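You operate a simulated robot arm through the tools that you are given. There is no shell and no other tool. Be economical: measure what you need, move in short steps, check, and stop when the job is done.

You run a simulated robot arm. Do the job below in one go: nothing can be reset, and whatever is moved stays where it is left.

TASK
Shim the bearing to 0.05-0.10 mm end play and check it.
Fine: gauge it, slacken the cap knob, slide in one shim, tighten, gauge again.

Only the result counts: the job must be done as asked and must still hold three seconds after the hand-in. Knocking over, shifting, dropping, spilling or breaking anything else fails it. Lids that push on must go on centred and level and be pressed home; caps that screw on are set level and turned clockwise until they are tight.

THE ROBOT
A 5-joint arm with a two-finger parallel gripper, fixed in place. Base frame: the origin is at the foot of the arm, x ahead of it, y to its left, z up; the work surface is at about z = 15. Readings come in mm, degrees, newtons and seconds.
With the tool pointing down near the work surface it reaches from about 260 to 680 mm from the base axis. Its first joint turns from -66.0 to 66.0 degrees. The tool tilts only in the upright plane through the base axis and itself; it spins freely about its own axis. Payload 2.9 kg.
Tool frame: the origin (TCP) lies between the finger pads and is the grasp point; the fingertips stand 30 mm ahead of it; z points along the fingers, y is the line along which they close. Largest opening 110 mm; finger width 20, thickness 10; the body of the gripper, 48 by 112 mm, starts 55 mm behind the TCP.
Orientation is that of the tool frame in the base frame, as a unit quaternion [x, y, z, w]. With the fingers straight down and closing along the base's y, the tool's x points along the base's -x, its y along +y and its z along -z.

THE INTERFACE
- The arm moves only by the tool jog_arm. Its argument "moves" is text: rows parted by semicolons, each of 7 numbers parted by spaces: the shift along the base's x, y, z in mm, then the turn, a rotation vector about the base's x, y, z in degrees, then the opening, from 0 (shut) to 1 (fully open). In form: tx ty tz rx ry rz grip; .... A call has 1 to 10 rows; each row is the pose to reach, as a shift and turn from the pose commanded when the call began. A row lasts 0.2 s, in which the tool goes at most 50 mm and 8.6 degrees; a call with a longer step from one row to the next is refused whole, and so is a gripper value outside its range. Where a pose cannot be reached the arm comes as near as it can. A force on the tool above 50 N (or 10 N above the force at the start of the call, whichever is more), or a blocked arm, ends the call early, and 0.2 s more pass. Each finger travels about 108 mm/s and halts on what it meets, pressing with about 32 N; the grip force reading is that of the motor and also rises with nothing between the fingers. The clock runs only during rows and for 0.2 s after the last one: add rows that repeat a pose to give the fingers time. The reply holds the time, the measured pose of the TCP, the force on the tool along the base axes, the opening and the grip force, in the units named above and with some noise.
- Cameras (640 x 400 px; columns grow to the right, rows downward): "scene" is fixed at [51.7, -466.9, 613.8]; the picture's right is [0.60, -0.80, 0.00], its down [-0.40, -0.31, -0.86] and it looks along [0.69, 0.52, -0.51] (base axes); focal length 315 px, centre (320, 200). "wrist" rides on the gripper at [-36, 0, -57] in the tool frame; the picture's right is [0.00, -1.00, 0.00], its down [0.97, 0.00, -0.24] and it looks along [0.24, 0.00, 0.97] (tool axes); focal length 218 px, centre (320, 200). There is no depth. A picture from a camera that has moved, and an enlarged one, comes with that camera's place and axes in the base frame and with its lens.
- get_image(camera): a new picture of that camera. It takes no simulated time.
- enlarge(camera, box): a new picture of the part [left, top, right, bottom] of that camera's present view, enlarged. It takes no simulated time.
- close_job(): hands the job in; it is judged then, once.

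Work in short steps. Places have to be worked out from the pictures, the camera data and where the tool is seen: move nearer, look again, correct. Check each grasp and each placing, and mend what went wrong. You have 120 turns and 68 pictures in all, those below and enlarged ones among them. Open the gripper and draw the arm clear of the work before you hand the job in, unless the task says otherwise; then end with one line.

The tools are called after "Call:" by a JSON object that holds its "method" and its "body". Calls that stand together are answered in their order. jog_arm: Moves the arm, as the interface text tells. Its arguments: {"type":"object","properties":{"moves":{"type":"string"}},"required":["moves"]} The other tools are called the same way: get_image (camera) takes a picture; enlarge (camera, box) takes an enlarged picture of a part of a camera's view; close_job () hands the job in.

At the start:

```text
t: 0.0
position: [429.9, -40.8, 382.3]
orientation: [0.0, 1.0, 0.0, 0.0]
wrist_force: [-0.3, -0.6, 0.1]
width: 109.7
gripper_force: 0.1
```

scene: 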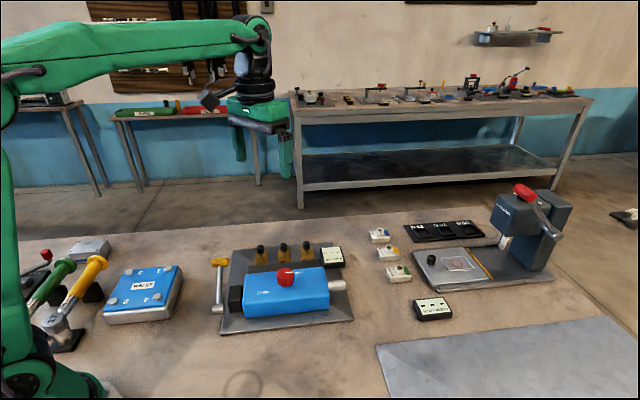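
wrist: 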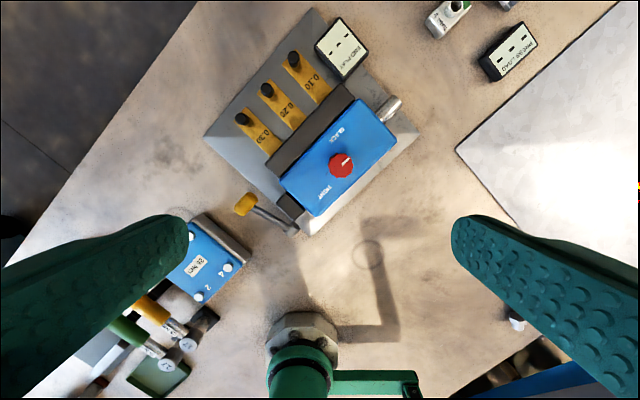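

The bearing fixture with three shims (0.10, 0.20, 0.30), a red cap knob, a yellow lever and an end play display is ahead of the arm. I'll look closer at it in both views.

Call:
{"method": "enlarge", "body": {"camera": "scene", "box": [200, 220, 370, 345]}}

Call:
{"method": "enlarge", "body": {"camera": "wrist", "box": [190, 0, 430, 240]}}

```text
3.20 times, centred on (285, 282) of scene
camera zoom: at [51.7, -466.9, 613.8], right [0.6, -0.8, 0.0], down [-0.4, -0.31, -0.86], along [0.69, 0.52, -0.51], focal length 1009 px, centre (432, -64)
```

zoom: 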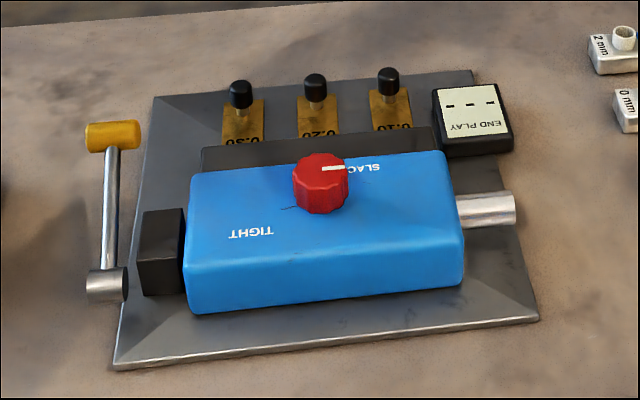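

```text
1.67 times, centred on (310, 120) of wrist
camera zoom: at [464.4, -40.8, 439.4], right [0.0, -1.0, 0.0], down [-0.97, 0.0, 0.24], along [-0.24, 0.0, -0.97], focal length 364 px, centre (337, 333)
```

zoom: 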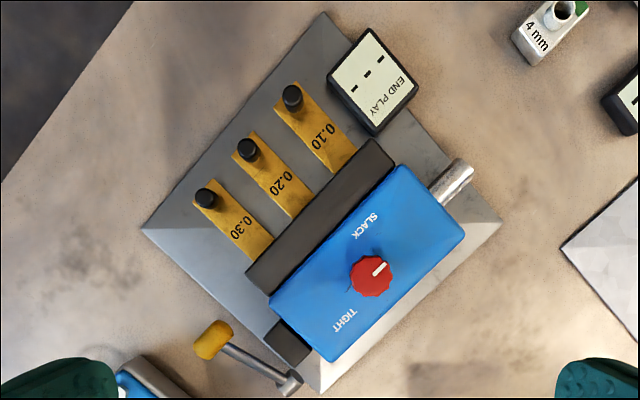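

The fixture sits turned about 45°. Knob is about (433,-74,92), the lever runs from a pivot at about (308,14,36) to its handle at about (372,80,93), and the shim handles lie from about (600,2) to (509,91). I move closer, offset so that the camera sits above the body.

Call:
{"method": "jog_arm", "body": {"moves": "-10 -5 -40 0 0 0 1; -20 -10 -80 0 0 0 1; -30 -15 -120 0 0 0 1; -35 -20 -140 0 0 0 1"}}

Call:
{"method": "get_image", "body": {"camera": "wrist"}}

Call:
{"method": "enlarge", "body": {"camera": "scene", "box": [250, 250, 320, 295]}}

```text
t: 1.0
position: [394.9, -63.6, 240.6]
orientation: [-0.001, 1.0, 0.0, 0.001]
wrist_force: [0.0, 0.5, -0.6]
width: 110.1
gripper_force: 0.0
```

```text
63 pictures are left
camera wrist: at [430.1, -62.7, 297.7], right [0.0, -1.0, 0.0], down [-0.97, 0.0, 0.24], along [-0.24, 0.0, -0.97], focal length 218 px, centre (320, 200)
```

wrist: 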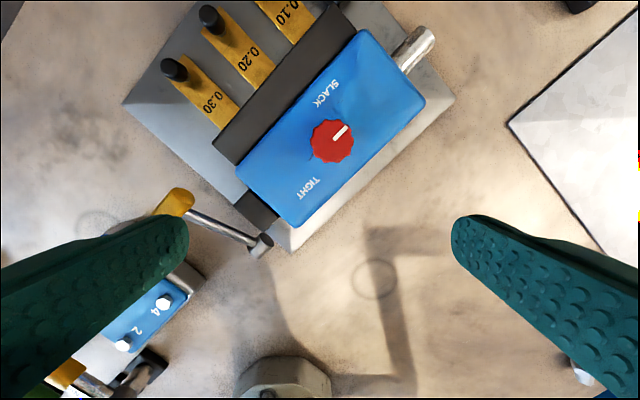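

```text
8.89 times, centred on (285, 272) of scene
camera zoom: at [51.7, -466.9, 613.8], right [0.6, -0.8, 0.0], down [-0.4, -0.31, -0.86], along [0.69, 0.52, -0.51], focal length 2802 px, centre (631, -444)
```

zoom: 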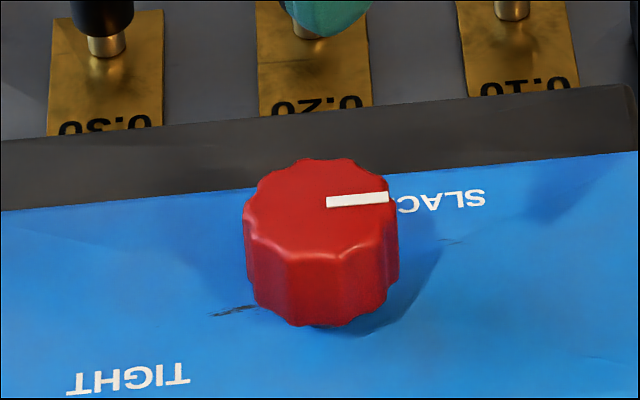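

The pointer seems to lie along the body axis on the SLACK side. I zoom in to see the tick marks around the knob.

Call:
{"method": "enlarge", "body": {"camera": "wrist", "box": [270, 70, 400, 220]}}

Call:
{"method": "enlarge", "body": {"camera": "wrist", "box": [150, 150, 330, 270]}}

```text
2.67 times, centred on (335, 145) of wrist
camera zoom: at [430.1, -62.7, 297.7], right [0.0, -1.0, 0.0], down [-0.97, 0.0, 0.24], along [-0.24, 0.0, -0.97], focal length 582 px, centre (280, 347)
```

zoom: 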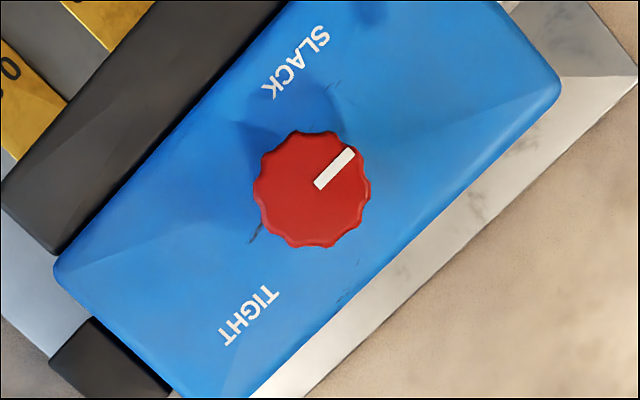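

```text
3.33 times, centred on (240, 210) of wrist
camera zoom: at [430.1, -62.7, 297.7], right [0.0, -1.0, 0.0], down [-0.97, 0.0, 0.24], along [-0.24, 0.0, -0.97], focal length 728 px, centre (587, 167)
```

zoom: 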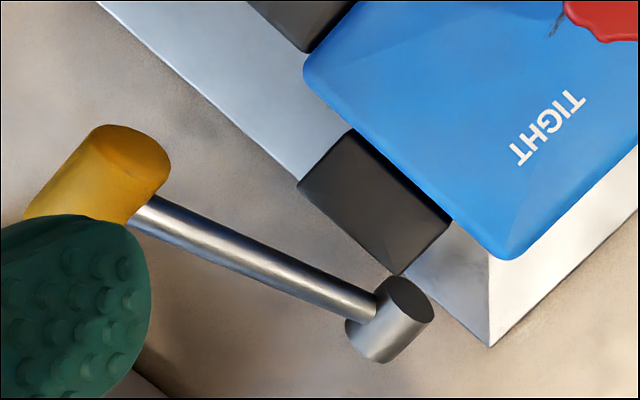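

No tick marks are certain. I turn the tool 45° so that it can later take the T-handle by its ends, and hover over it for a precise look.

Call:
{"method": "jog_arm", "body": {"moves": "-4 20 -8 0 0 7.5 1; -8 45 -16 0 0 15 1; -12 70 -24 0 0 22.5 1; -16 95 -32 0 0 30 1; -20 120 -40 0 0 37.5 1; -23 141 -42 0 0 45 1; -23 141 -42 0 0 45 1"}}

Call:
{"method": "get_image", "body": {"camera": "wrist"}}

Call:
{"method": "get_image", "body": {"camera": "scene"}}

```text
t: 2.6
position: [369.3, 79.5, 199.7]
orientation: [-0.383, 0.924, 0.0, 0.0]
wrist_force: [-0.3, -0.6, -0.2]
width: 110.2
gripper_force: 0.0
```

```text
59 pictures are left
camera wrist: at [393.7, 106.1, 255.9], right [0.71, -0.71, 0.0], down [-0.68, -0.69, 0.24], along [-0.17, -0.17, -0.97], focal length 218 px, centre (320, 200)
```

wrist: 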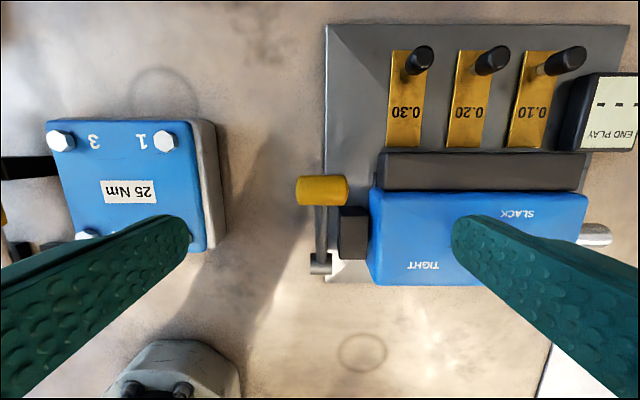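

```text
58 pictures are left
```

scene: 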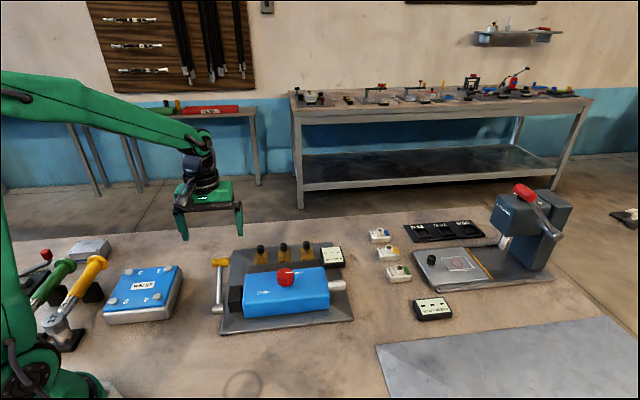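

The view is now aligned with the fixture: handle centre (372,82,93), about 40 mm long, its rod in the middle. I narrow the gripper to about 55 mm, clear of the slot block, and descend around the handle ends.

Call:
{"method": "jog_arm", "body": {"moves": "0 2 -10 0 0 0 0.5; 0 2 -30 0 0 0 0.5; 0 2 -45 0 0 0 0.5; 0 2 -70 0 0 0 0.5; 0 2 -85 0 0 0 0.5; 0 2 -100 0 0 0 0.5; 0 2 -100 0 0 0 0.5"}}

Call:
{"method": "get_image", "body": {"camera": "wrist"}}

Call:
{"method": "enlarge", "body": {"camera": "scene", "box": [160, 200, 370, 345]}}

```text
t: 4.2
position: [371.9, 80.3, 101.0]
orientation: [-0.382, 0.924, 0.0, 0.001]
wrist_force: [-0.3, -0.3, 0.5]
width: 54.9
gripper_force: 0.0
```

```text
57 pictures are left
camera wrist: at [396.6, 106.6, 157.1], right [0.71, -0.71, 0.0], down [-0.69, -0.69, 0.24], along [-0.17, -0.17, -0.97], focal length 218 px, centre (320, 200)
```

wrist: 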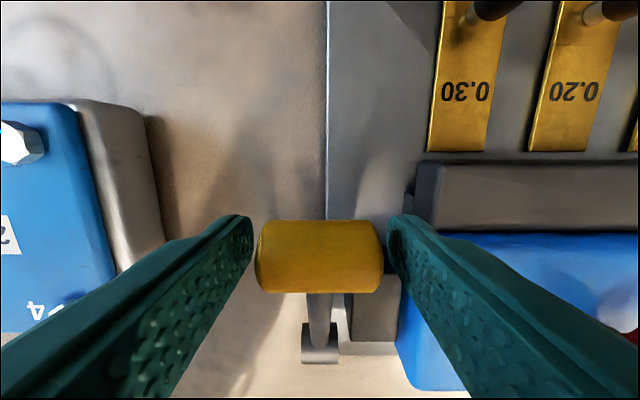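

```text
2.76 times, centred on (265, 272) of scene
camera zoom: at [51.7, -466.9, 613.8], right [0.6, -0.8, 0.0], down [-0.4, -0.31, -0.86], along [0.69, 0.52, -0.51], focal length 870 px, centre (472, 0)
```

zoom: 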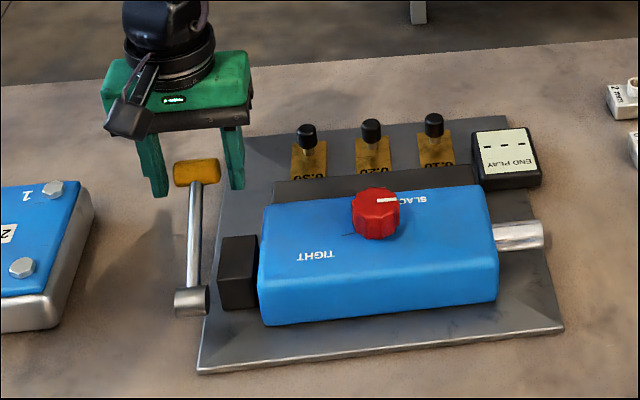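

The fingers straddle the handle centrally (41 mm between the pads). I close on its ends.

Call:
{"method": "jog_arm", "body": {"moves": "0 1 -6 0 0 0 0.4; 0 1 -6 0 0 0 0.3; 0 1 -6 0 0 0 0.3"}}

```text
t: 5.0
position: [373.2, 82.2, 95.4]
orientation: [-0.383, 0.924, -0.001, 0.002]
wrist_force: [4.1, 11.3, 17.6]
width: 45.9
gripper_force: 45.3
```

The handle is held (45.9 mm). I try swinging it up its arc by some 10° and watch the force.

Call:
{"method": "jog_arm", "body": {"moves": "-3 -3 7 0 0 0 0.3; -5.5 -5.5 11 0 0 0 0.3; -8 -8 15 0 0 0 0.3; -8 -8 15 0 0 0 0.3"}}

Call:
{"method": "enlarge", "body": {"camera": "scene", "box": [160, 200, 370, 345]}}

```text
t: 6.0
position: [364.5, 74.0, 109.7]
orientation: [-0.382, 0.924, 0.0, 0.003]
wrist_force: [33.6, -11.9, -28.4]
width: 45.9
gripper_force: 45.7
```

```text
2.76 times, centred on (265, 272) of scene
camera zoom: at [51.8, -466.9, 613.8], right [0.6, -0.8, 0.0], down [-0.4, -0.31, -0.86], along [0.69, 0.52, -0.51], focal length 870 px, centre (472, 0)
```

zoom: 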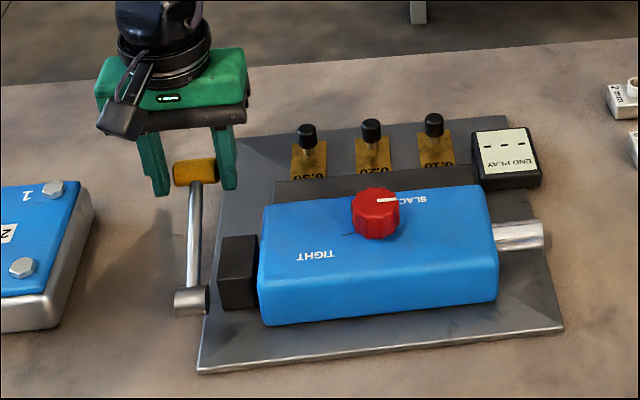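

The handle barely followed; there is about 32 N along the body axis, so this may be a push-pull lever rather than a crank. I go back to the starting spot and read the forces.

Call:
{"method": "jog_arm", "body": {"moves": "4 4 -7 0 0 0 0.3; 8 8 -14 0 0 0 0.3; 8 8 -14 0 0 0 0.5; 8 8 -14 0 0 0 0.5"}}

Call:
{"method": "get_image", "body": {"camera": "wrist"}}

Call:
{"method": "enlarge", "body": {"camera": "scene", "box": [200, 245, 260, 320]}}

```text
t: 7.0
position: [373.5, 84.5, 96.5]
orientation: [-0.383, 0.924, -0.001, -0.001]
wrist_force: [0.5, 0.4, -1.2]
width: 54.9
gripper_force: 0.1
```

```text
54 pictures are left
camera wrist: at [397.3, 109.2, 151.6], right [0.71, -0.71, 0.0], down [-0.69, -0.69, 0.24], along [-0.17, -0.17, -0.97], focal length 218 px, centre (320, 200)
```

wrist: 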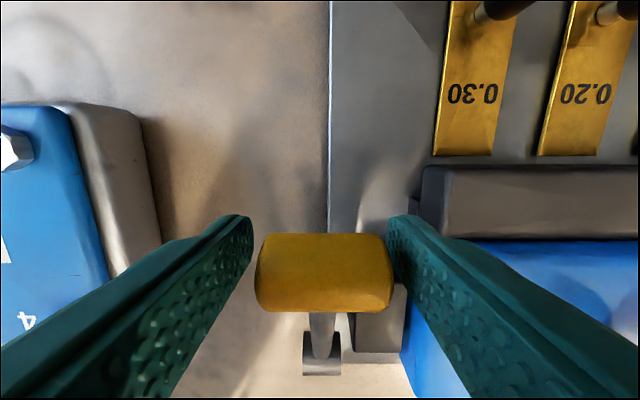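

```text
5.33 times, centred on (230, 282) of scene
camera zoom: at [51.7, -466.9, 613.8], right [0.6, -0.8, 0.0], down [-0.4, -0.31, -0.86], along [0.69, 0.52, -0.51], focal length 1681 px, centre (800, -240)
```

zoom: 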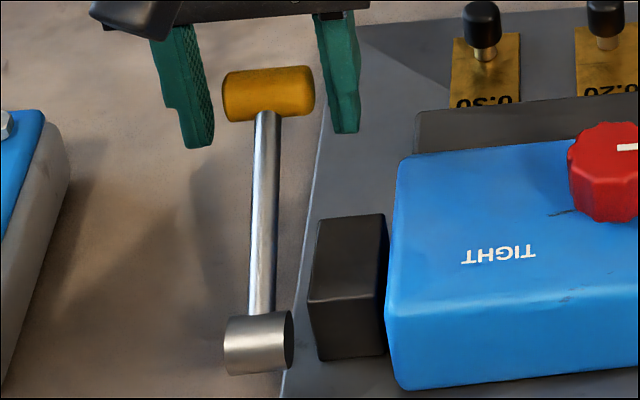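

Nothing is displaced. I try the other idea: grip again and pull gently outward along the body axis.

Call:
{"method": "jog_arm", "body": {"moves": "-1 -1 -1 0 0 0 0.3; -1 -1 -1 0 0 0 0.3; -1 -1 -1 0 0 0 0.3"}}

Call:
{"method": "jog_arm", "body": {"moves": "-2 2 0 0 0 0 0.3; -4 4 0 0 0 0 0.3; -4 4 0 0 0 0 0.3"}}

Call:
{"method": "enlarge", "body": {"camera": "scene", "box": [160, 200, 370, 345]}}

```text
t: 7.8
position: [373.0, 82.7, 95.5]
orientation: [-0.383, 0.924, 0.0, 0.002]
wrist_force: [22.6, -5.4, -0.5]
width: 46.0
gripper_force: 45.3
```

```text
t: 8.2
position: [374.0, 82.1, 96.0]
orientation: [-0.38, 0.925, -0.001, 0.007]
wrist_force: [7.1, -0.7, -3.1]
width: 46.6
gripper_force: 45.0
stopped in row 2: the force on the tool passed its limit (the readings are from after the stop); the commanded pose is now the measured one
```

```text
2.76 times, centred on (265, 272) of scene
camera zoom: at [51.7, -466.9, 613.8], right [0.6, -0.8, 0.0], down [-0.4, -0.31, -0.86], along [0.69, 0.52, -0.51], focal length 870 px, centre (472, 0)
```

zoom: 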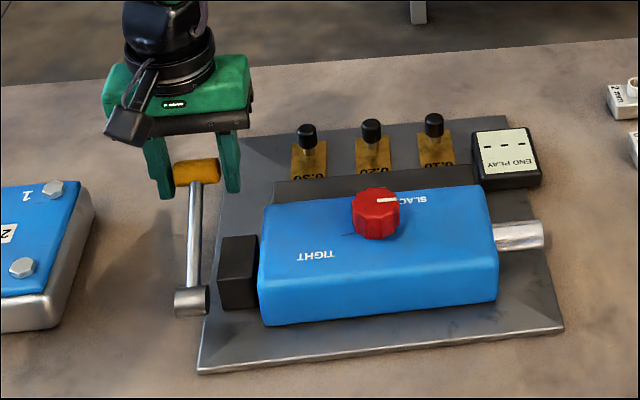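

It is rigid along the body axis, so the hinge axis is that axis and the true handle centre is (374,82). Now I try swinging the handle downward.

Call:
{"method": "jog_arm", "body": {"moves": "2 2 -5 0 0 0 0.3; 3.5 3.5 -10 0 0 0 0.3; 5.8 5.8 -17 0 0 0 0.3; 5.8 5.8 -17 0 0 0 0.3"}}

Call:
{"method": "enlarge", "body": {"camera": "scene", "box": [160, 200, 370, 345]}}

```text
t: 9.2
position: [380.3, 88.4, 79.4]
orientation: [-0.381, 0.925, -0.001, 0.004]
wrist_force: [-10.9, 1.5, 9.7]
width: 45.8
gripper_force: 45.3
```

```text
2.76 times, centred on (265, 272) of scene
camera zoom: at [51.6, -466.9, 613.8], right [0.6, -0.8, 0.0], down [-0.4, -0.31, -0.86], along [0.69, 0.52, -0.51], focal length 870 px, centre (472, 0)
```

zoom: 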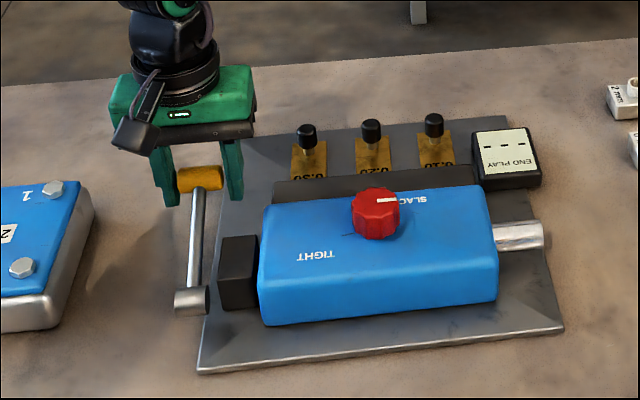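

The lever moves downward. I carry on a little further.

Call:
{"method": "jog_arm", "body": {"moves": "1.5 1.5 -6 0 0 0 0.3; 2.9 2.9 -12.5 0 0 0 0.3; 2.9 2.9 -12.5 0 0 0 0.3"}}

Call:
{"method": "enlarge", "body": {"camera": "scene", "box": [160, 200, 370, 345]}}

Call:
{"method": "get_image", "body": {"camera": "wrist"}}

```text
t: 10.0
position: [382.6, 92.0, 66.7]
orientation: [-0.38, 0.925, -0.002, 0.006]
wrist_force: [-1.8, -8.8, 10.3]
width: 45.7
gripper_force: 45.1
```

```text
2.76 times, centred on (265, 272) of scene
camera zoom: at [51.6, -466.9, 613.8], right [0.6, -0.8, 0.0], down [-0.4, -0.31, -0.86], along [0.69, 0.52, -0.51], focal length 870 px, centre (472, 0)
```

zoom: 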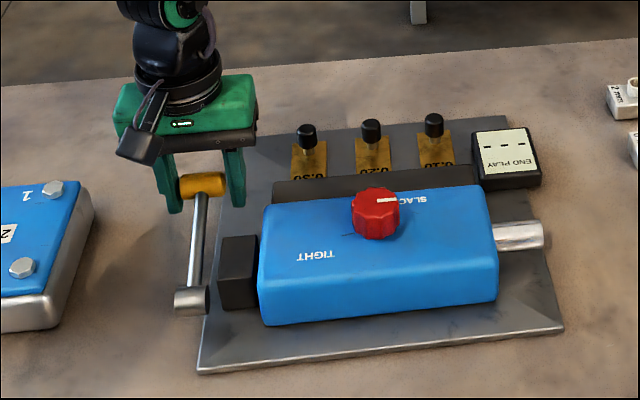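

```text
49 pictures are left
camera wrist: at [406.7, 117.2, 122.9], right [0.7, -0.71, 0.01], down [-0.69, -0.68, 0.23], along [-0.16, -0.17, -0.97], focal length 218 px, centre (320, 200)
```

wrist: 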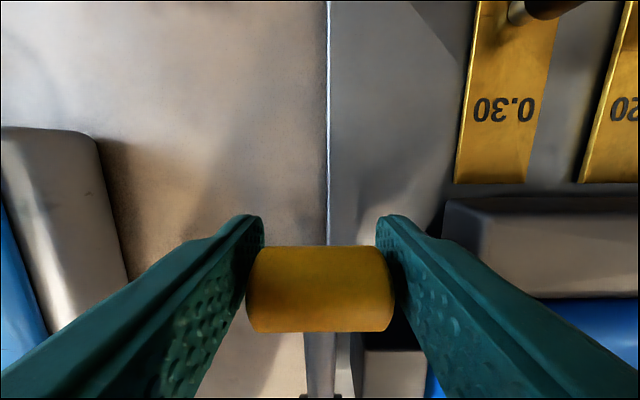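

The display is still blank at this lever angle. To go lower without the tips meeting the plate, I regrip with the tool 20 mm higher.

Call:
{"method": "jog_arm", "body": {"moves": "0 0 0 0 0 0 0.5; 0 0 0 0 0 0 0.5; 0 0 10 0 0 0 0.5; 0 0 20 0 0 0 0.5; 0 0 20 0 0 0 0.3; 0 0 20 0 0 0 0.3; 0 0 20 0 0 0 0.3"}}

Call:
{"method": "get_image", "body": {"camera": "wrist"}}

```text
t: 11.6
position: [385.1, 93.9, 86.2]
orientation: [-0.382, 0.924, -0.002, 0.013]
wrist_force: [16.5, 13.9, 4.8]
width: 37.8
gripper_force: 5.3
```

```text
48 pictures are left
camera wrist: at [408.9, 119.8, 144.9], right [0.7, -0.71, 0.01], down [-0.7, -0.68, 0.22], along [-0.15, -0.16, -0.98], focal length 218 px, centre (320, 200)
```

wrist: 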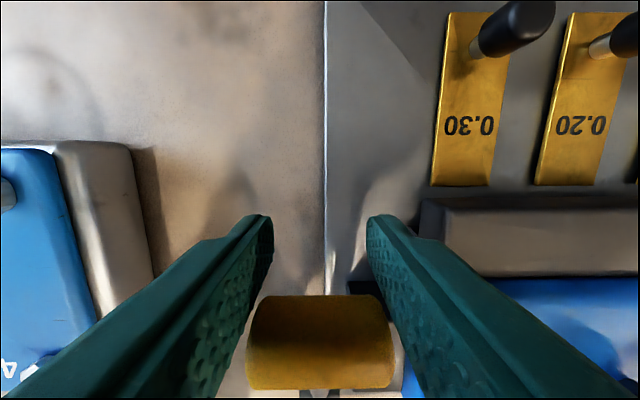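

Once released, the lever sprang back up, so it is a spring-return lever that must be pulled down. I back off, go up, and regrip high on the handle at its rest position.

Call:
{"method": "jog_arm", "body": {"moves": "7 7 0 0 0 0 0.33; 7 7 30 0 0 0 0.4; 7 7 65 0 0 0 0.5; -3 -3 75 0 0 0 0.5; -8.7 -8.7 75 0 0 0 0.5; -8.7 -8.7 50 0 0 0 0.5; -8.7 -8.7 29 0 0 0 0.5; -8.7 -8.7 29 0 0 0 0.5"}}

Call:
{"method": "get_image", "body": {"camera": "wrist"}}

```text
t: 13.4
position: [373.8, 82.7, 117.0]
orientation: [-0.381, 0.925, -0.001, 0.006]
wrist_force: [-0.3, 0.6, 0.4]
width: 55.0
gripper_force: 0.1
```

```text
47 pictures are left
camera wrist: at [397.4, 108.7, 173.5], right [0.7, -0.71, 0.01], down [-0.69, -0.68, 0.23], along [-0.16, -0.17, -0.97], focal length 218 px, centre (320, 200)
```

wrist: 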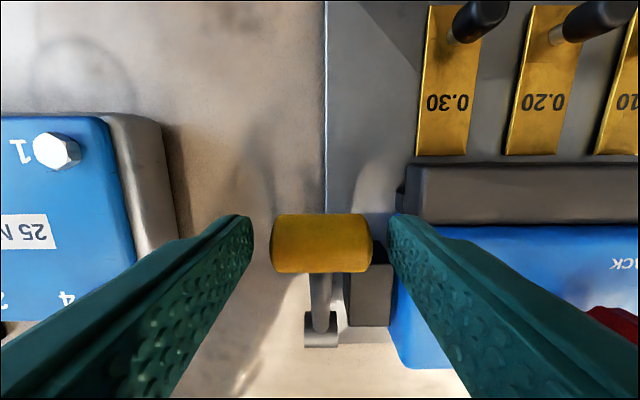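

The gripper is well placed above the handle. I grip and pull the lever down its arc.

Call:
{"method": "jog_arm", "body": {"moves": "0 -0.5 -3 0 0 0 0.3; 0 -0.5 -3 0 0 0 0.3; 0 -0.5 -3 0 0 0 0.3; 3 2.5 -12 0 0 0 0.3; 6.2 5.7 -21 0 0 0 0.3; 8 7.5 -30 0 0 0 0.3; 9.9 9.4 -39 0 0 0 0.3; 9.9 9.4 -39 0 0 0 0.3"}}

Call:
{"method": "enlarge", "body": {"camera": "scene", "box": [160, 200, 370, 345]}}

```text
t: 15.2
position: [381.0, 91.7, 74.4]
orientation: [-0.381, 0.925, 0.0, 0.001]
wrist_force: [-16.8, 1.0, 8.2]
width: 45.8
gripper_force: 45.0
```

```text
2.76 times, centred on (265, 272) of scene
camera zoom: at [51.6, -466.9, 613.8], right [0.6, -0.8, 0.0], down [-0.4, -0.31, -0.86], along [0.69, 0.52, -0.51], focal length 870 px, centre (472, 0)
```

zoom: 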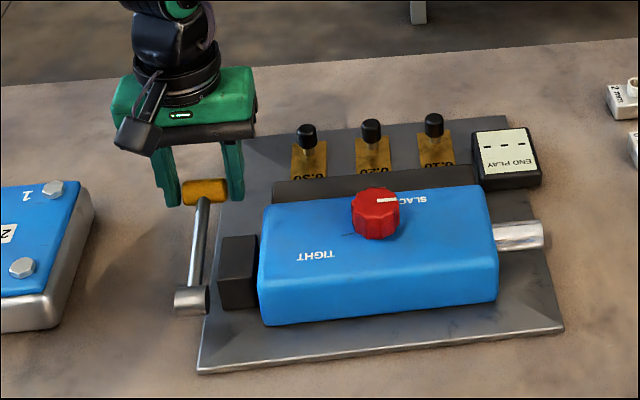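

Still moving freely at about 10 N. I continue down.

Call:
{"method": "jog_arm", "body": {"moves": "0.7 0.7 -6 0 0 0 0.3; 1.2 1.2 -12 0 0 0 0.3; 1.2 1.2 -12 0 0 0 0.3"}}

Call:
{"method": "enlarge", "body": {"camera": "scene", "box": [160, 200, 370, 345]}}

```text
t: 16.0
position: [383.8, 92.2, 62.5]
orientation: [-0.379, 0.925, -0.001, 0.004]
wrist_force: [-15.1, -14.2, 16.1]
width: 45.6
gripper_force: 44.4
```

```text
2.76 times, centred on (265, 272) of scene
camera zoom: at [51.6, -466.9, 613.8], right [0.6, -0.8, 0.0], down [-0.4, -0.31, -0.86], along [0.69, 0.52, -0.51], focal length 870 px, centre (472, 0)
```

zoom: 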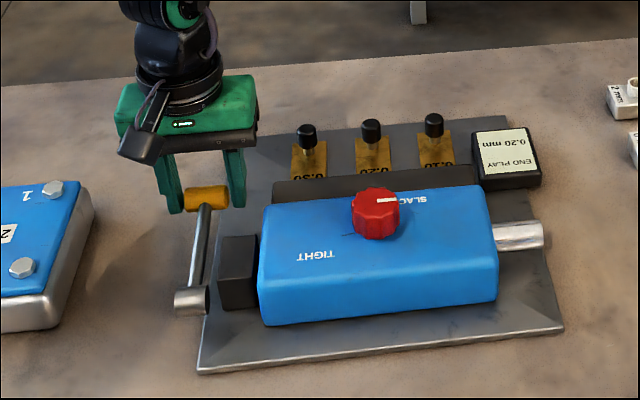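

The display now shows a value; I enlarge it to read it properly.

Call:
{"method": "enlarge", "body": {"camera": "scene", "box": [310, 236, 350, 270]}}

```text
11.76 times, centred on (330, 253) of scene
camera zoom: at [51.6, -466.9, 613.8], right [0.6, -0.8, 0.0], down [-0.4, -0.31, -0.86], along [0.69, 0.52, -0.51], focal length 3708 px, centre (202, -424)
```

zoom: 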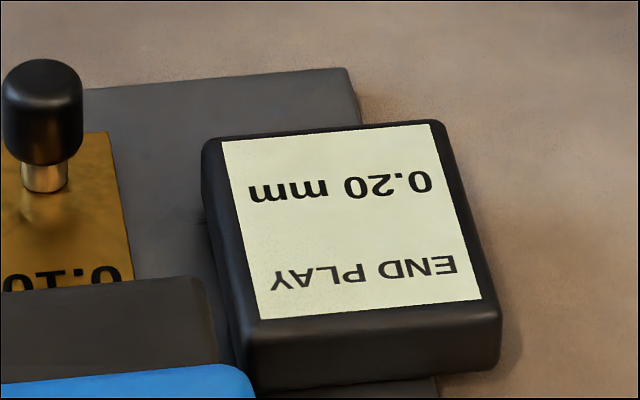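

It reads 0.20 mm, but the lever may not be at its stop. I press slightly further and read again.

Call:
{"method": "jog_arm", "body": {"moves": "0 0 -4 0 0 0 0.3; 0 0 -8 0 0 0 0.3; 0 0 -8 0 0 0 0.3"}}

Call:
{"method": "enlarge", "body": {"camera": "scene", "box": [310, 236, 350, 270]}}

Call:
{"method": "enlarge", "body": {"camera": "scene", "box": [160, 200, 370, 345]}}

```text
t: 16.8
position: [387.2, 95.6, 57.0]
orientation: [-0.381, 0.925, -0.002, 0.011]
wrist_force: [4.3, -13.9, 30.8]
width: 45.8
gripper_force: 45.4
```

```text
11.76 times, centred on (330, 253) of scene
camera zoom: at [51.5, -467.0, 613.8], right [0.6, -0.8, 0.0], down [-0.4, -0.31, -0.86], along [0.69, 0.52, -0.51], focal length 3708 px, centre (202, -424)
```

zoom: 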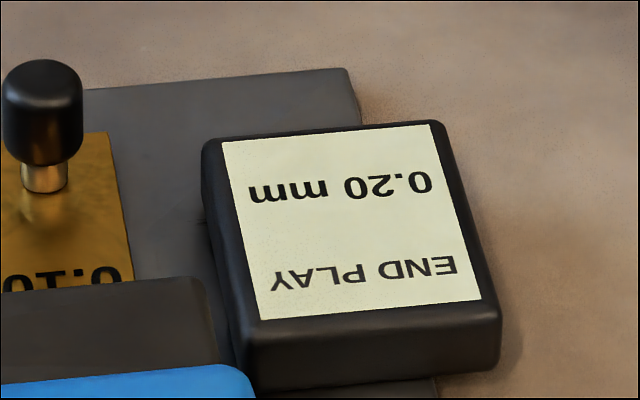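

```text
2.76 times, centred on (265, 272) of scene
camera zoom: at [51.5, -467.0, 613.8], right [0.6, -0.8, 0.0], down [-0.4, -0.31, -0.86], along [0.69, 0.52, -0.51], focal length 870 px, centre (472, 0)
```

zoom: 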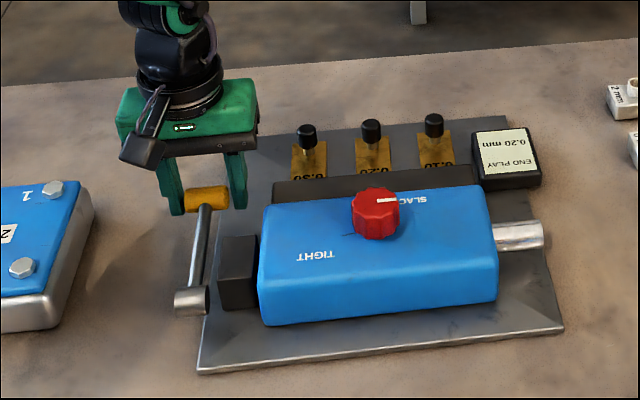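

The lever is at its stop and the play is 0.20 mm. I return it up the arc, release it and rise clear.

Call:
{"method": "jog_arm", "body": {"moves": "0 0 9 0 0 0 0.3; -1.2 -1.2 20 0 0 0 0.3; -3.5 -3.5 32 0 0 0 0.3; -7 -7 45 0 0 0 0.3; -11.1 -11.1 56 0 0 0 0.3; -11.1 -11.1 56 0 0 0 0.5; -11.1 -11.1 56 0 0 0 0.5; -11.1 -11.1 90 0 0 0 0.5; -11.1 -11.1 135 0 0 0 0.5"}}

```text
t: 18.8
position: [369.8, 81.3, 193.0]
orientation: [-0.381, 0.925, -0.001, 0.005]
wrist_force: [0.0, 0.9, -0.1]
width: 54.8
gripper_force: 0.1
```

Next I move over the knob (about 433,-74) for a precise look.

Call:
{"method": "jog_arm", "body": {"moves": "14 -40 5 0 0 0 0.6; 28 -80 10 0 0 0 0.6; 42 -120 10 0 0 0 0.6; 56 -157 10 0 0 0 0.6; 56 -157 10 0 0 0 0.6"}}

Call:
{"method": "get_image", "body": {"camera": "wrist"}}

```text
t: 20.0
position: [428.9, -76.8, 204.4]
orientation: [-0.381, 0.925, -0.003, 0.005]
wrist_force: [0.0, -0.1, -0.6]
width: 66.1
gripper_force: 0.2
```

```text
41 pictures are left
camera wrist: at [453.2, -50.2, 261.3], right [0.7, -0.71, 0.01], down [-0.69, -0.68, 0.23], along [-0.16, -0.17, -0.97], focal length 218 px, centre (320, 200)
```

wrist: 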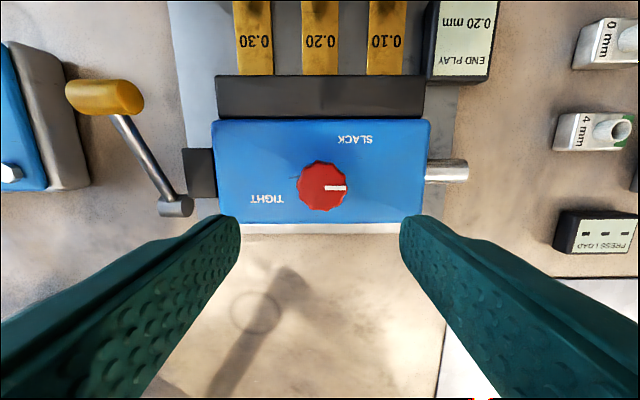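

The reading stays latched at 0.20. The knob is about 38 mm across, centred near (434,-73), its pointer toward the shaft. I descend partway and check the alignment.

Call:
{"method": "jog_arm", "body": {"moves": "2 1 -35 0 0 0 0.55; 4.5 2.4 -66 0 0 0 0.55; 4.5 2.4 -66 0 0 0 0.55"}}

Call:
{"method": "get_image", "body": {"camera": "wrist"}}

Call:
{"method": "enlarge", "body": {"camera": "scene", "box": [230, 200, 350, 300]}}

```text
t: 20.8
position: [435.2, -73.1, 137.6]
orientation: [-0.381, 0.925, -0.002, 0.005]
wrist_force: [-0.3, -0.4, -0.7]
width: 60.3
gripper_force: 0.0
```

```text
40 pictures are left
camera wrist: at [459.0, -47.3, 194.4], right [0.7, -0.71, 0.01], down [-0.69, -0.68, 0.23], along [-0.16, -0.17, -0.97], focal length 218 px, centre (320, 200)
```

wrist: 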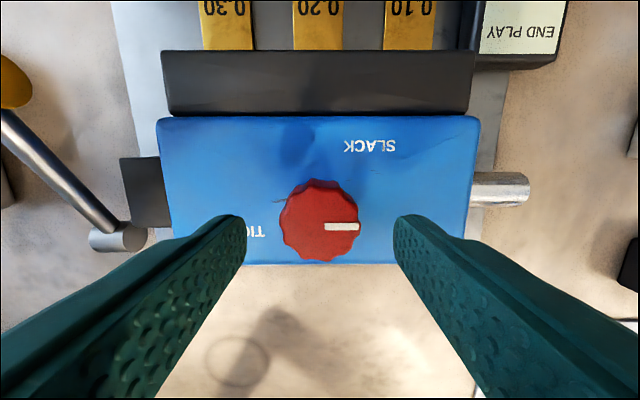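

```text
4.00 times, centred on (290, 250) of scene
camera zoom: at [51.7, -466.9, 613.8], right [0.6, -0.8, 0.0], down [-0.4, -0.31, -0.86], along [0.69, 0.52, -0.51], focal length 1261 px, centre (440, 0)
```

zoom: 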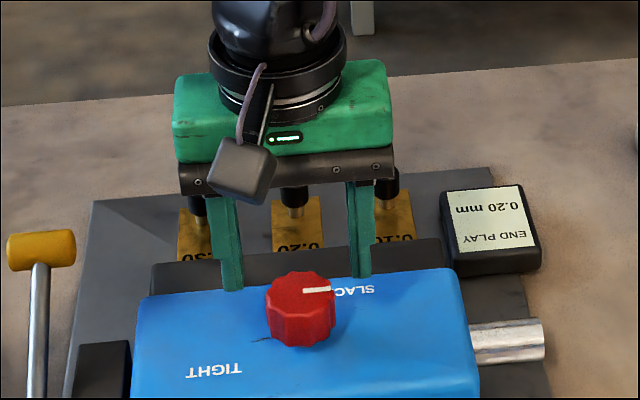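

Alignment is good. The knob spans z of about 76 to 100, so I descend until the tips are at about 83 and grip.

Call:
{"method": "jog_arm", "body": {"moves": "0 0 -12 0 0 0 0.55; 0 0 -23 0 0 0 0.55; 0 0 -23 0 0 0 0.4; 0 0 -23 0 0 0 0.25; 0 0 -23 0 0 0 0.25"}}

Call:
{"method": "get_image", "body": {"camera": "wrist"}}

```text
t: 22.0
position: [434.9, -73.7, 112.8]
orientation: [-0.38, 0.925, -0.003, 0.005]
wrist_force: [6.9, -10.3, -6.6]
width: 39.0
gripper_force: 45.0
```

```text
38 pictures are left
camera wrist: at [459.0, -47.6, 169.7], right [0.7, -0.71, 0.01], down [-0.69, -0.68, 0.23], along [-0.16, -0.17, -0.97], focal length 218 px, centre (320, 200)
```

wrist: 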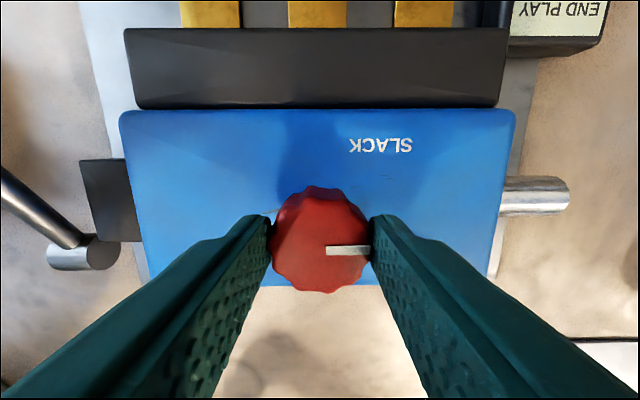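

The knob is gripped at 39 mm. I turn it counterclockwise by 32° to see whether it moves.

Call:
{"method": "jog_arm", "body": {"moves": "0 0 0 0 0 8 0.25; 0 0 0 0 0 16 0.25; 0 0 0 0 0 24 0.25; 0 0 0 0 0 32 0.25; 0 0 0 0 0 32 0.25"}}

Call:
{"method": "get_image", "body": {"camera": "wrist"}}

```text
t: 23.2
position: [435.1, -73.4, 113.1]
orientation: [-0.621, 0.784, -0.005, 0.004]
wrist_force: [15.1, -24.1, 4.0]
width: 39.0
gripper_force: 45.0
```

```text
37 pictures are left
camera wrist: at [441.5, -37.7, 169.5], right [0.97, -0.23, 0.01], down [-0.23, -0.94, 0.24], along [-0.04, -0.24, -0.97], focal length 218 px, centre (320, 200)
```

wrist: 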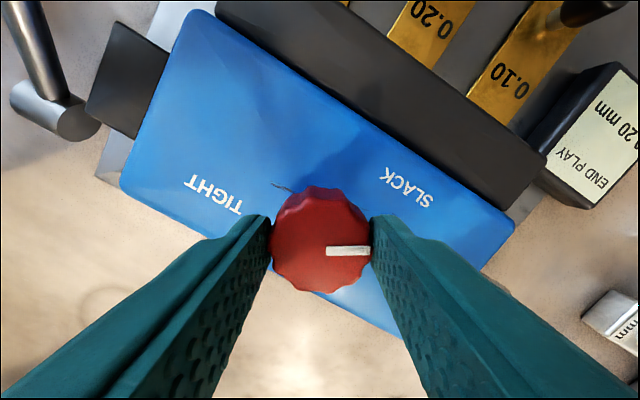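

The knob turns with the gripper, toward SLACK. I correct a small centring offset and go on counterclockwise.

Call:
{"method": "jog_arm", "body": {"moves": "0.8 -1.2 0 0 0 7 0.25; 0.8 -1.2 0 0 0 14 0.25; 0.8 -1.2 0 0 0 21 0.25; 0.8 -1.2 0 0 0 28 0.25; 0.8 -1.2 0 0 0 28 0.25"}}

Call:
{"method": "get_image", "body": {"camera": "wrist"}}

```text
t: 24.4
position: [434.9, -73.0, 112.2]
orientation: [0.792, -0.61, 0.001, -0.001]
wrist_force: [3.7, 16.4, 27.0]
width: 38.9
gripper_force: 45.0
```

```text
36 pictures are left
camera wrist: at [424.4, -38.1, 168.8], right [0.97, 0.26, 0.0], down [0.25, -0.94, 0.24], along [0.07, -0.23, -0.97], focal length 218 px, centre (320, 200)
```

wrist: 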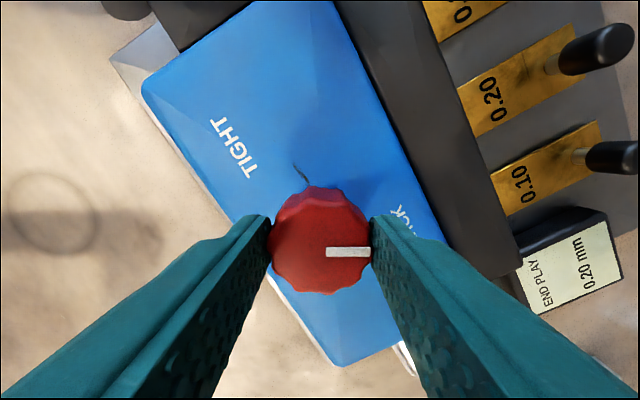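

It has turned 60° in all and the pointer is by the SLACK label; the upward force suggests that the knob may be rising. I try a further 24° to find a stop, easing upward slightly.

Call:
{"method": "jog_arm", "body": {"moves": "0 0 1 0 0 6 0.25; 0 0 1 0 0 12 0.25; 0 0 1.5 0 0 18 0.25; 0 0 1.5 0 0 24 0.25; 0 0 1.5 0 0 24 0.25"}}

Call:
{"method": "get_image", "body": {"camera": "wrist"}}

```text
t: 25.6
position: [435.4, -73.7, 112.3]
orientation: [0.902, -0.431, -0.002, 0.0]
wrist_force: [14.3, 20.6, -4.9]
width: 38.9
gripper_force: 45.2
```

```text
35 pictures are left
camera wrist: at [411.4, -45.1, 168.8], right [0.78, 0.63, 0.0], down [0.61, -0.76, 0.24], along [0.15, -0.19, -0.97], focal length 218 px, centre (320, 200)
```

wrist: 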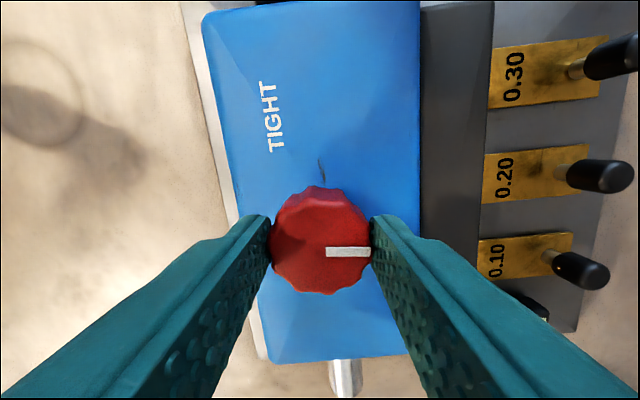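

At 84° it still turns freely. I try another 16° for a stop.

Call:
{"method": "jog_arm", "body": {"moves": "0 0 0 0 0 5 0.25; 0 0 0 0 0 10 0.25; 0 0 0 0 0 16 0.25; 0 0 0 0 0 16 0.25"}}

Call:
{"method": "get_image", "body": {"camera": "wrist"}}

```text
t: 26.6
position: [435.3, -75.0, 112.9]
orientation: [0.953, -0.303, -0.002, 0.0]
wrist_force: [24.6, 14.9, -19.8]
width: 39.2
gripper_force: 44.7
```

```text
34 pictures are left
camera wrist: at [405.3, -53.0, 169.5], right [0.58, 0.82, 0.0], down [0.79, -0.56, 0.24], along [0.19, -0.14, -0.97], focal length 218 px, centre (320, 200)
```

wrist: 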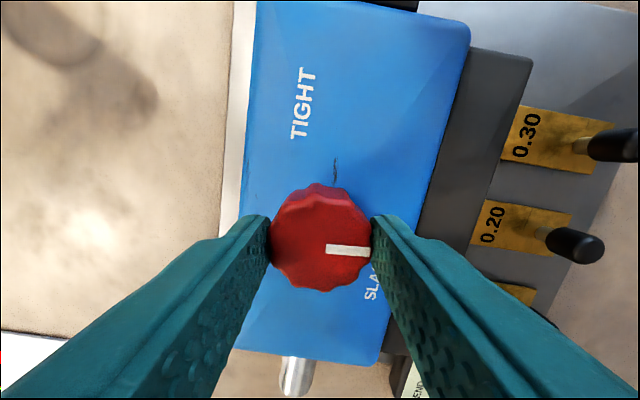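

The pointer now lags the fingers slightly, so the slack stop is at about 95° from where it began; it started at tight. I open, rise and begin unwinding the wrist.

Call:
{"method": "jog_arm", "body": {"moves": "0 0 0 0 0 0 0.45; 0 0 0 0 0 0 0.55; 0 0 30 0 0 0 0.6; 0 0 70 0 0 0 0.6; 20 10 80 0 0 -8 0.6; 40 20 80 0 0 -16 0.6; 60 30 80 0 0 -24 0.6; 80 40 80 0 0 -32 0.6; 100 48 80 0 0 -40 0.6; 120 56 80 0 0 -48 0.6"}}

Call:
{"method": "jog_arm", "body": {"moves": "10 4 0 0 0 -8 0.6; 20 8 0 0 0 -16 0.6; 30 11 0 0 0 -24 0.6; 35 13 0 0 0 -32 0.6; 36 14 0 0 0 -40 0.6; 36 14 0 0 0 -48 0.6; 36 14 0 0 0 -52 0.6; 36 14 0 0 0 -52 0.6"}}

Call:
{"method": "get_image", "body": {"camera": "wrist"}}

Call:
{"method": "enlarge", "body": {"camera": "scene", "box": [230, 225, 350, 310]}}

```text
t: 28.8
position: [555.8, -17.3, 192.4]
orientation: [0.746, -0.665, 0.001, -0.002]
wrist_force: [-0.6, -0.1, -0.3]
width: 66.1
gripper_force: 0.0
```

```text
t: 30.6
position: [589.1, -3.2, 192.8]
orientation: [-0.379, 0.925, -0.002, 0.006]
wrist_force: [0.2, -0.2, -0.2]
width: 66.1
gripper_force: 0.0
```

```text
33 pictures are left
camera wrist: at [614.1, 22.3, 250.1], right [0.7, -0.71, 0.01], down [-0.69, -0.68, 0.23], along [-0.16, -0.17, -0.97], focal length 218 px, centre (320, 200)
```

wrist: 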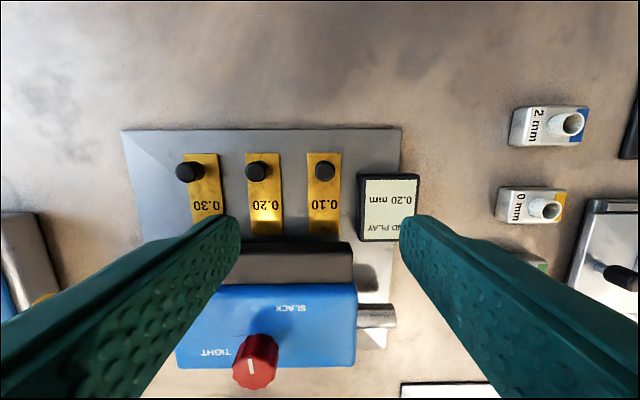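

```text
4.71 times, centred on (290, 268) of scene
camera zoom: at [51.7, -466.9, 613.8], right [0.6, -0.8, 0.0], down [-0.4, -0.31, -0.86], along [0.69, 0.52, -0.51], focal length 1483 px, centre (461, -118)
```

zoom: 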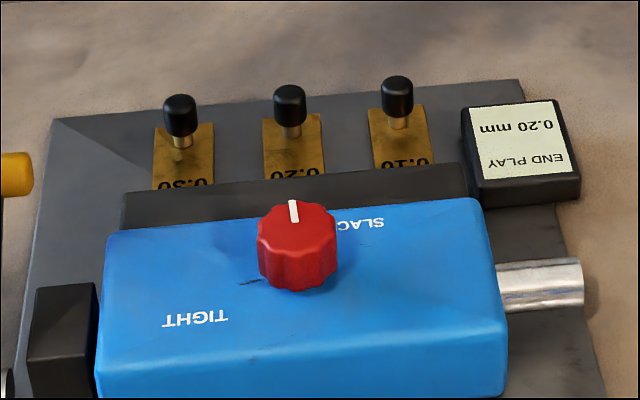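

The knob pointer is now at the slack end. The 0.10 shim's post is at about (605,1), its cap at z of about 28-50. I go lower above it with a narrower opening, to stay clear of the display.

Call:
{"method": "jog_arm", "body": {"moves": "7 3 -30 0 0 0 0.33; 13.2 5.7 -60 0 0 0 0.33; 13.2 5.7 -84 0 0 0 0.33; 13.2 5.7 -84 0 0 0 0.33"}}

Call:
{"method": "get_image", "body": {"camera": "wrist"}}

Call:
{"method": "enlarge", "body": {"camera": "scene", "box": [250, 210, 370, 285]}}

```text
t: 31.6
position: [604.3, 2.3, 108.8]
orientation: [-0.38, 0.925, -0.003, 0.005]
wrist_force: [0.5, 0.4, -0.3]
width: 36.5
gripper_force: 0.1
```

```text
31 pictures are left
camera wrist: at [627.7, 29.1, 165.8], right [0.7, -0.71, 0.01], down [-0.69, -0.68, 0.23], along [-0.16, -0.17, -0.97], focal length 218 px, centre (320, 200)
```

wrist: 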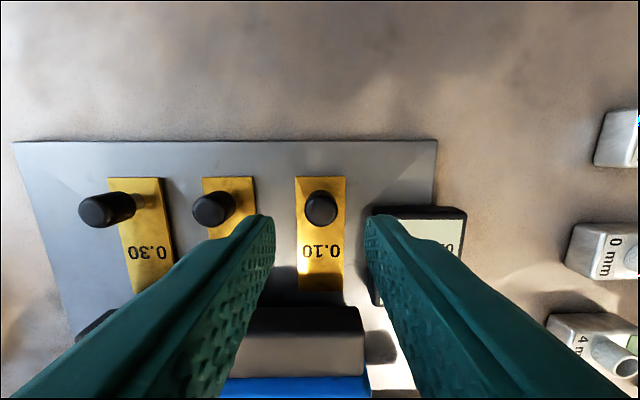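

```text
5.33 times, centred on (310, 248) of scene
camera zoom: at [51.7, -466.9, 613.8], right [0.6, -0.8, 0.0], down [-0.4, -0.31, -0.86], along [0.69, 0.52, -0.51], focal length 1681 px, centre (373, -53)
```

zoom: 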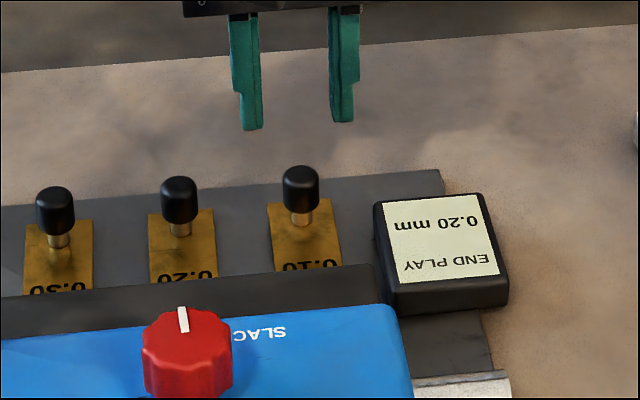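

The post is centred under the gripper. I narrow to 30 mm, descend to TCP z of about 62 and grip the cap.

Call:
{"method": "jog_arm", "body": {"moves": "0 0 -10 0 0 0 0.28; 0 0 -25 0 0 0 0.28; 0 0 -38 0 0 0 0.28; 0 0 -48 0 0 0 0.28; 0 0 -48 0 0 0 0.28"}}

Call:
{"method": "get_image", "body": {"camera": "wrist"}}

Call:
{"method": "enlarge", "body": {"camera": "scene", "box": [250, 210, 370, 285]}}

```text
t: 32.8
position: [603.4, 0.9, 63.2]
orientation: [-0.38, 0.925, -0.003, 0.005]
wrist_force: [0.1, -0.2, -0.3]
width: 30.8
gripper_force: 0.0
```

```text
29 pictures are left
camera wrist: at [628.1, 28.1, 118.7], right [0.7, -0.71, 0.01], down [-0.69, -0.68, 0.23], along [-0.16, -0.17, -0.97], focal length 218 px, centre (320, 200)
```

wrist: 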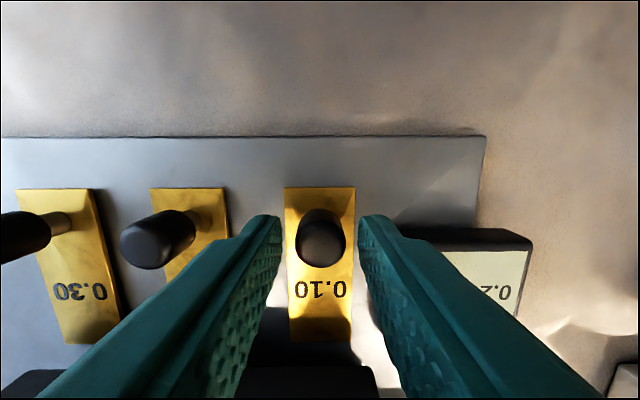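

```text
5.33 times, centred on (310, 248) of scene
camera zoom: at [51.7, -466.9, 613.8], right [0.6, -0.8, 0.0], down [-0.4, -0.31, -0.86], along [0.69, 0.52, -0.51], focal length 1681 px, centre (373, -53)
```

zoom: 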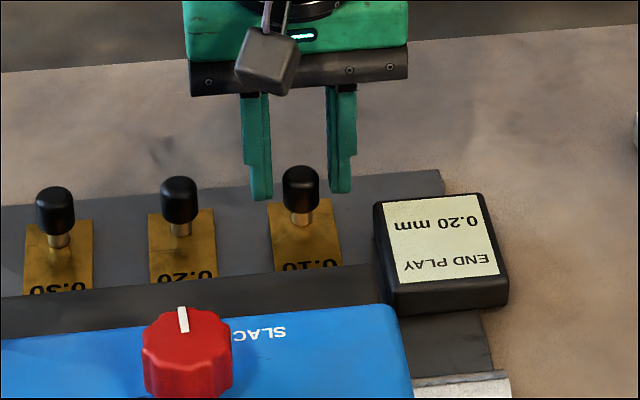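

The fingers flank the cap with no contact. I close on it.

Call:
{"method": "jog_arm", "body": {"moves": "0 0 -2 0 0 0 0.2; 0 0 -2 0 0 0 0.1; 0 0 -2 0 0 0 0.1"}}

```text
t: 33.6
position: [604.2, 1.8, 61.5]
orientation: [-0.38, 0.925, -0.002, 0.005]
wrist_force: [0.5, -1.3, 3.4]
width: 18.7
gripper_force: 44.9
```

It is held at 18.7 mm. I slide it 20 mm toward the slot and check.

Call:
{"method": "jog_arm", "body": {"moves": "-5 -5 0 0 0 0 0.1; -10 -10 0 0 0 0 0.1; -14 -14 0 0 0 0 0.1; -14 -14 0 0 0 0 0.1"}}

Call:
{"method": "get_image", "body": {"camera": "wrist"}}

```text
t: 34.6
position: [589.8, -13.0, 59.4]
orientation: [-0.38, 0.925, -0.003, 0.006]
wrist_force: [9.1, -9.9, 3.3]
width: 18.7
gripper_force: 45.2
```

```text
27 pictures are left
camera wrist: at [613.4, 13.5, 117.2], right [0.7, -0.71, 0.01], down [-0.69, -0.68, 0.23], along [-0.16, -0.17, -0.97], focal length 218 px, centre (320, 200)
```

wrist: 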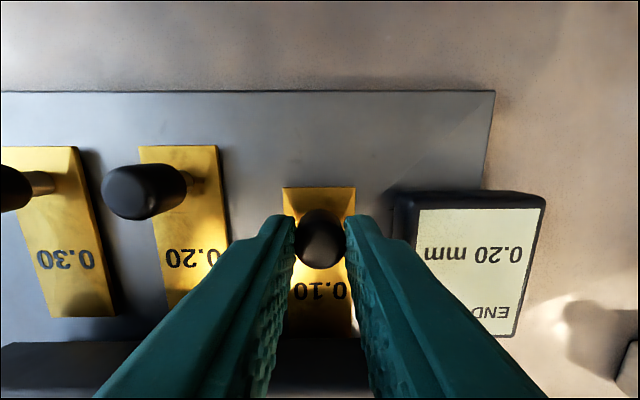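

The shim is sliding, with a side force of about 13 N. I correct 1 mm sideways and go another 20 mm.

Call:
{"method": "jog_arm", "body": {"moves": "-3.3 -4.7 0 0 0 0 0.1; -8.3 -9.7 0 0 0 0 0.1; -13.3 -14.7 0 0 0 0 0.1; -13.3 -14.7 0 0 0 0 0.1"}}

Call:
{"method": "get_image", "body": {"camera": "wrist"}}

Call:
{"method": "enlarge", "body": {"camera": "scene", "box": [230, 210, 350, 310]}}

```text
t: 35.6
position: [575.8, -27.5, 60.0]
orientation: [-0.38, 0.925, -0.002, 0.006]
wrist_force: [-1.5, 1.1, 18.3]
width: 18.6
gripper_force: 44.5
```

```text
26 pictures are left
camera wrist: at [599.4, -0.8, 117.1], right [0.7, -0.71, 0.01], down [-0.69, -0.68, 0.23], along [-0.16, -0.17, -0.97], focal length 218 px, centre (320, 200)
```

wrist: 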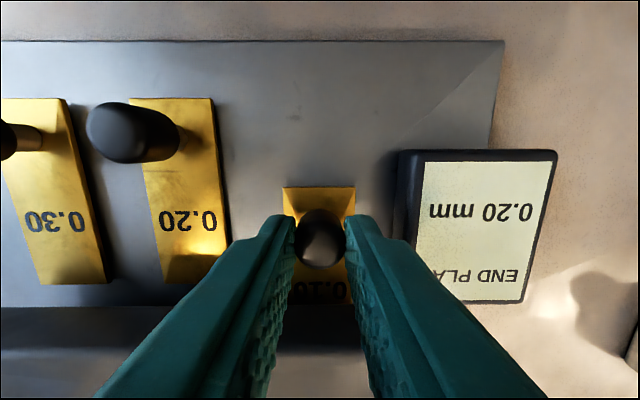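

```text
4.00 times, centred on (290, 260) of scene
camera zoom: at [51.5, -466.9, 613.8], right [0.6, -0.8, 0.0], down [-0.4, -0.31, -0.86], along [0.69, 0.52, -0.51], focal length 1261 px, centre (440, -40)
```

zoom: 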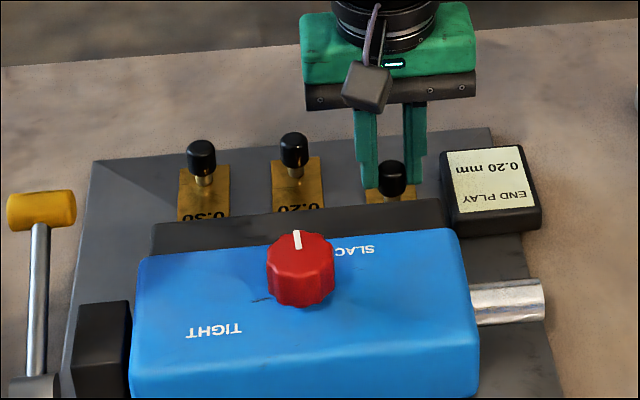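

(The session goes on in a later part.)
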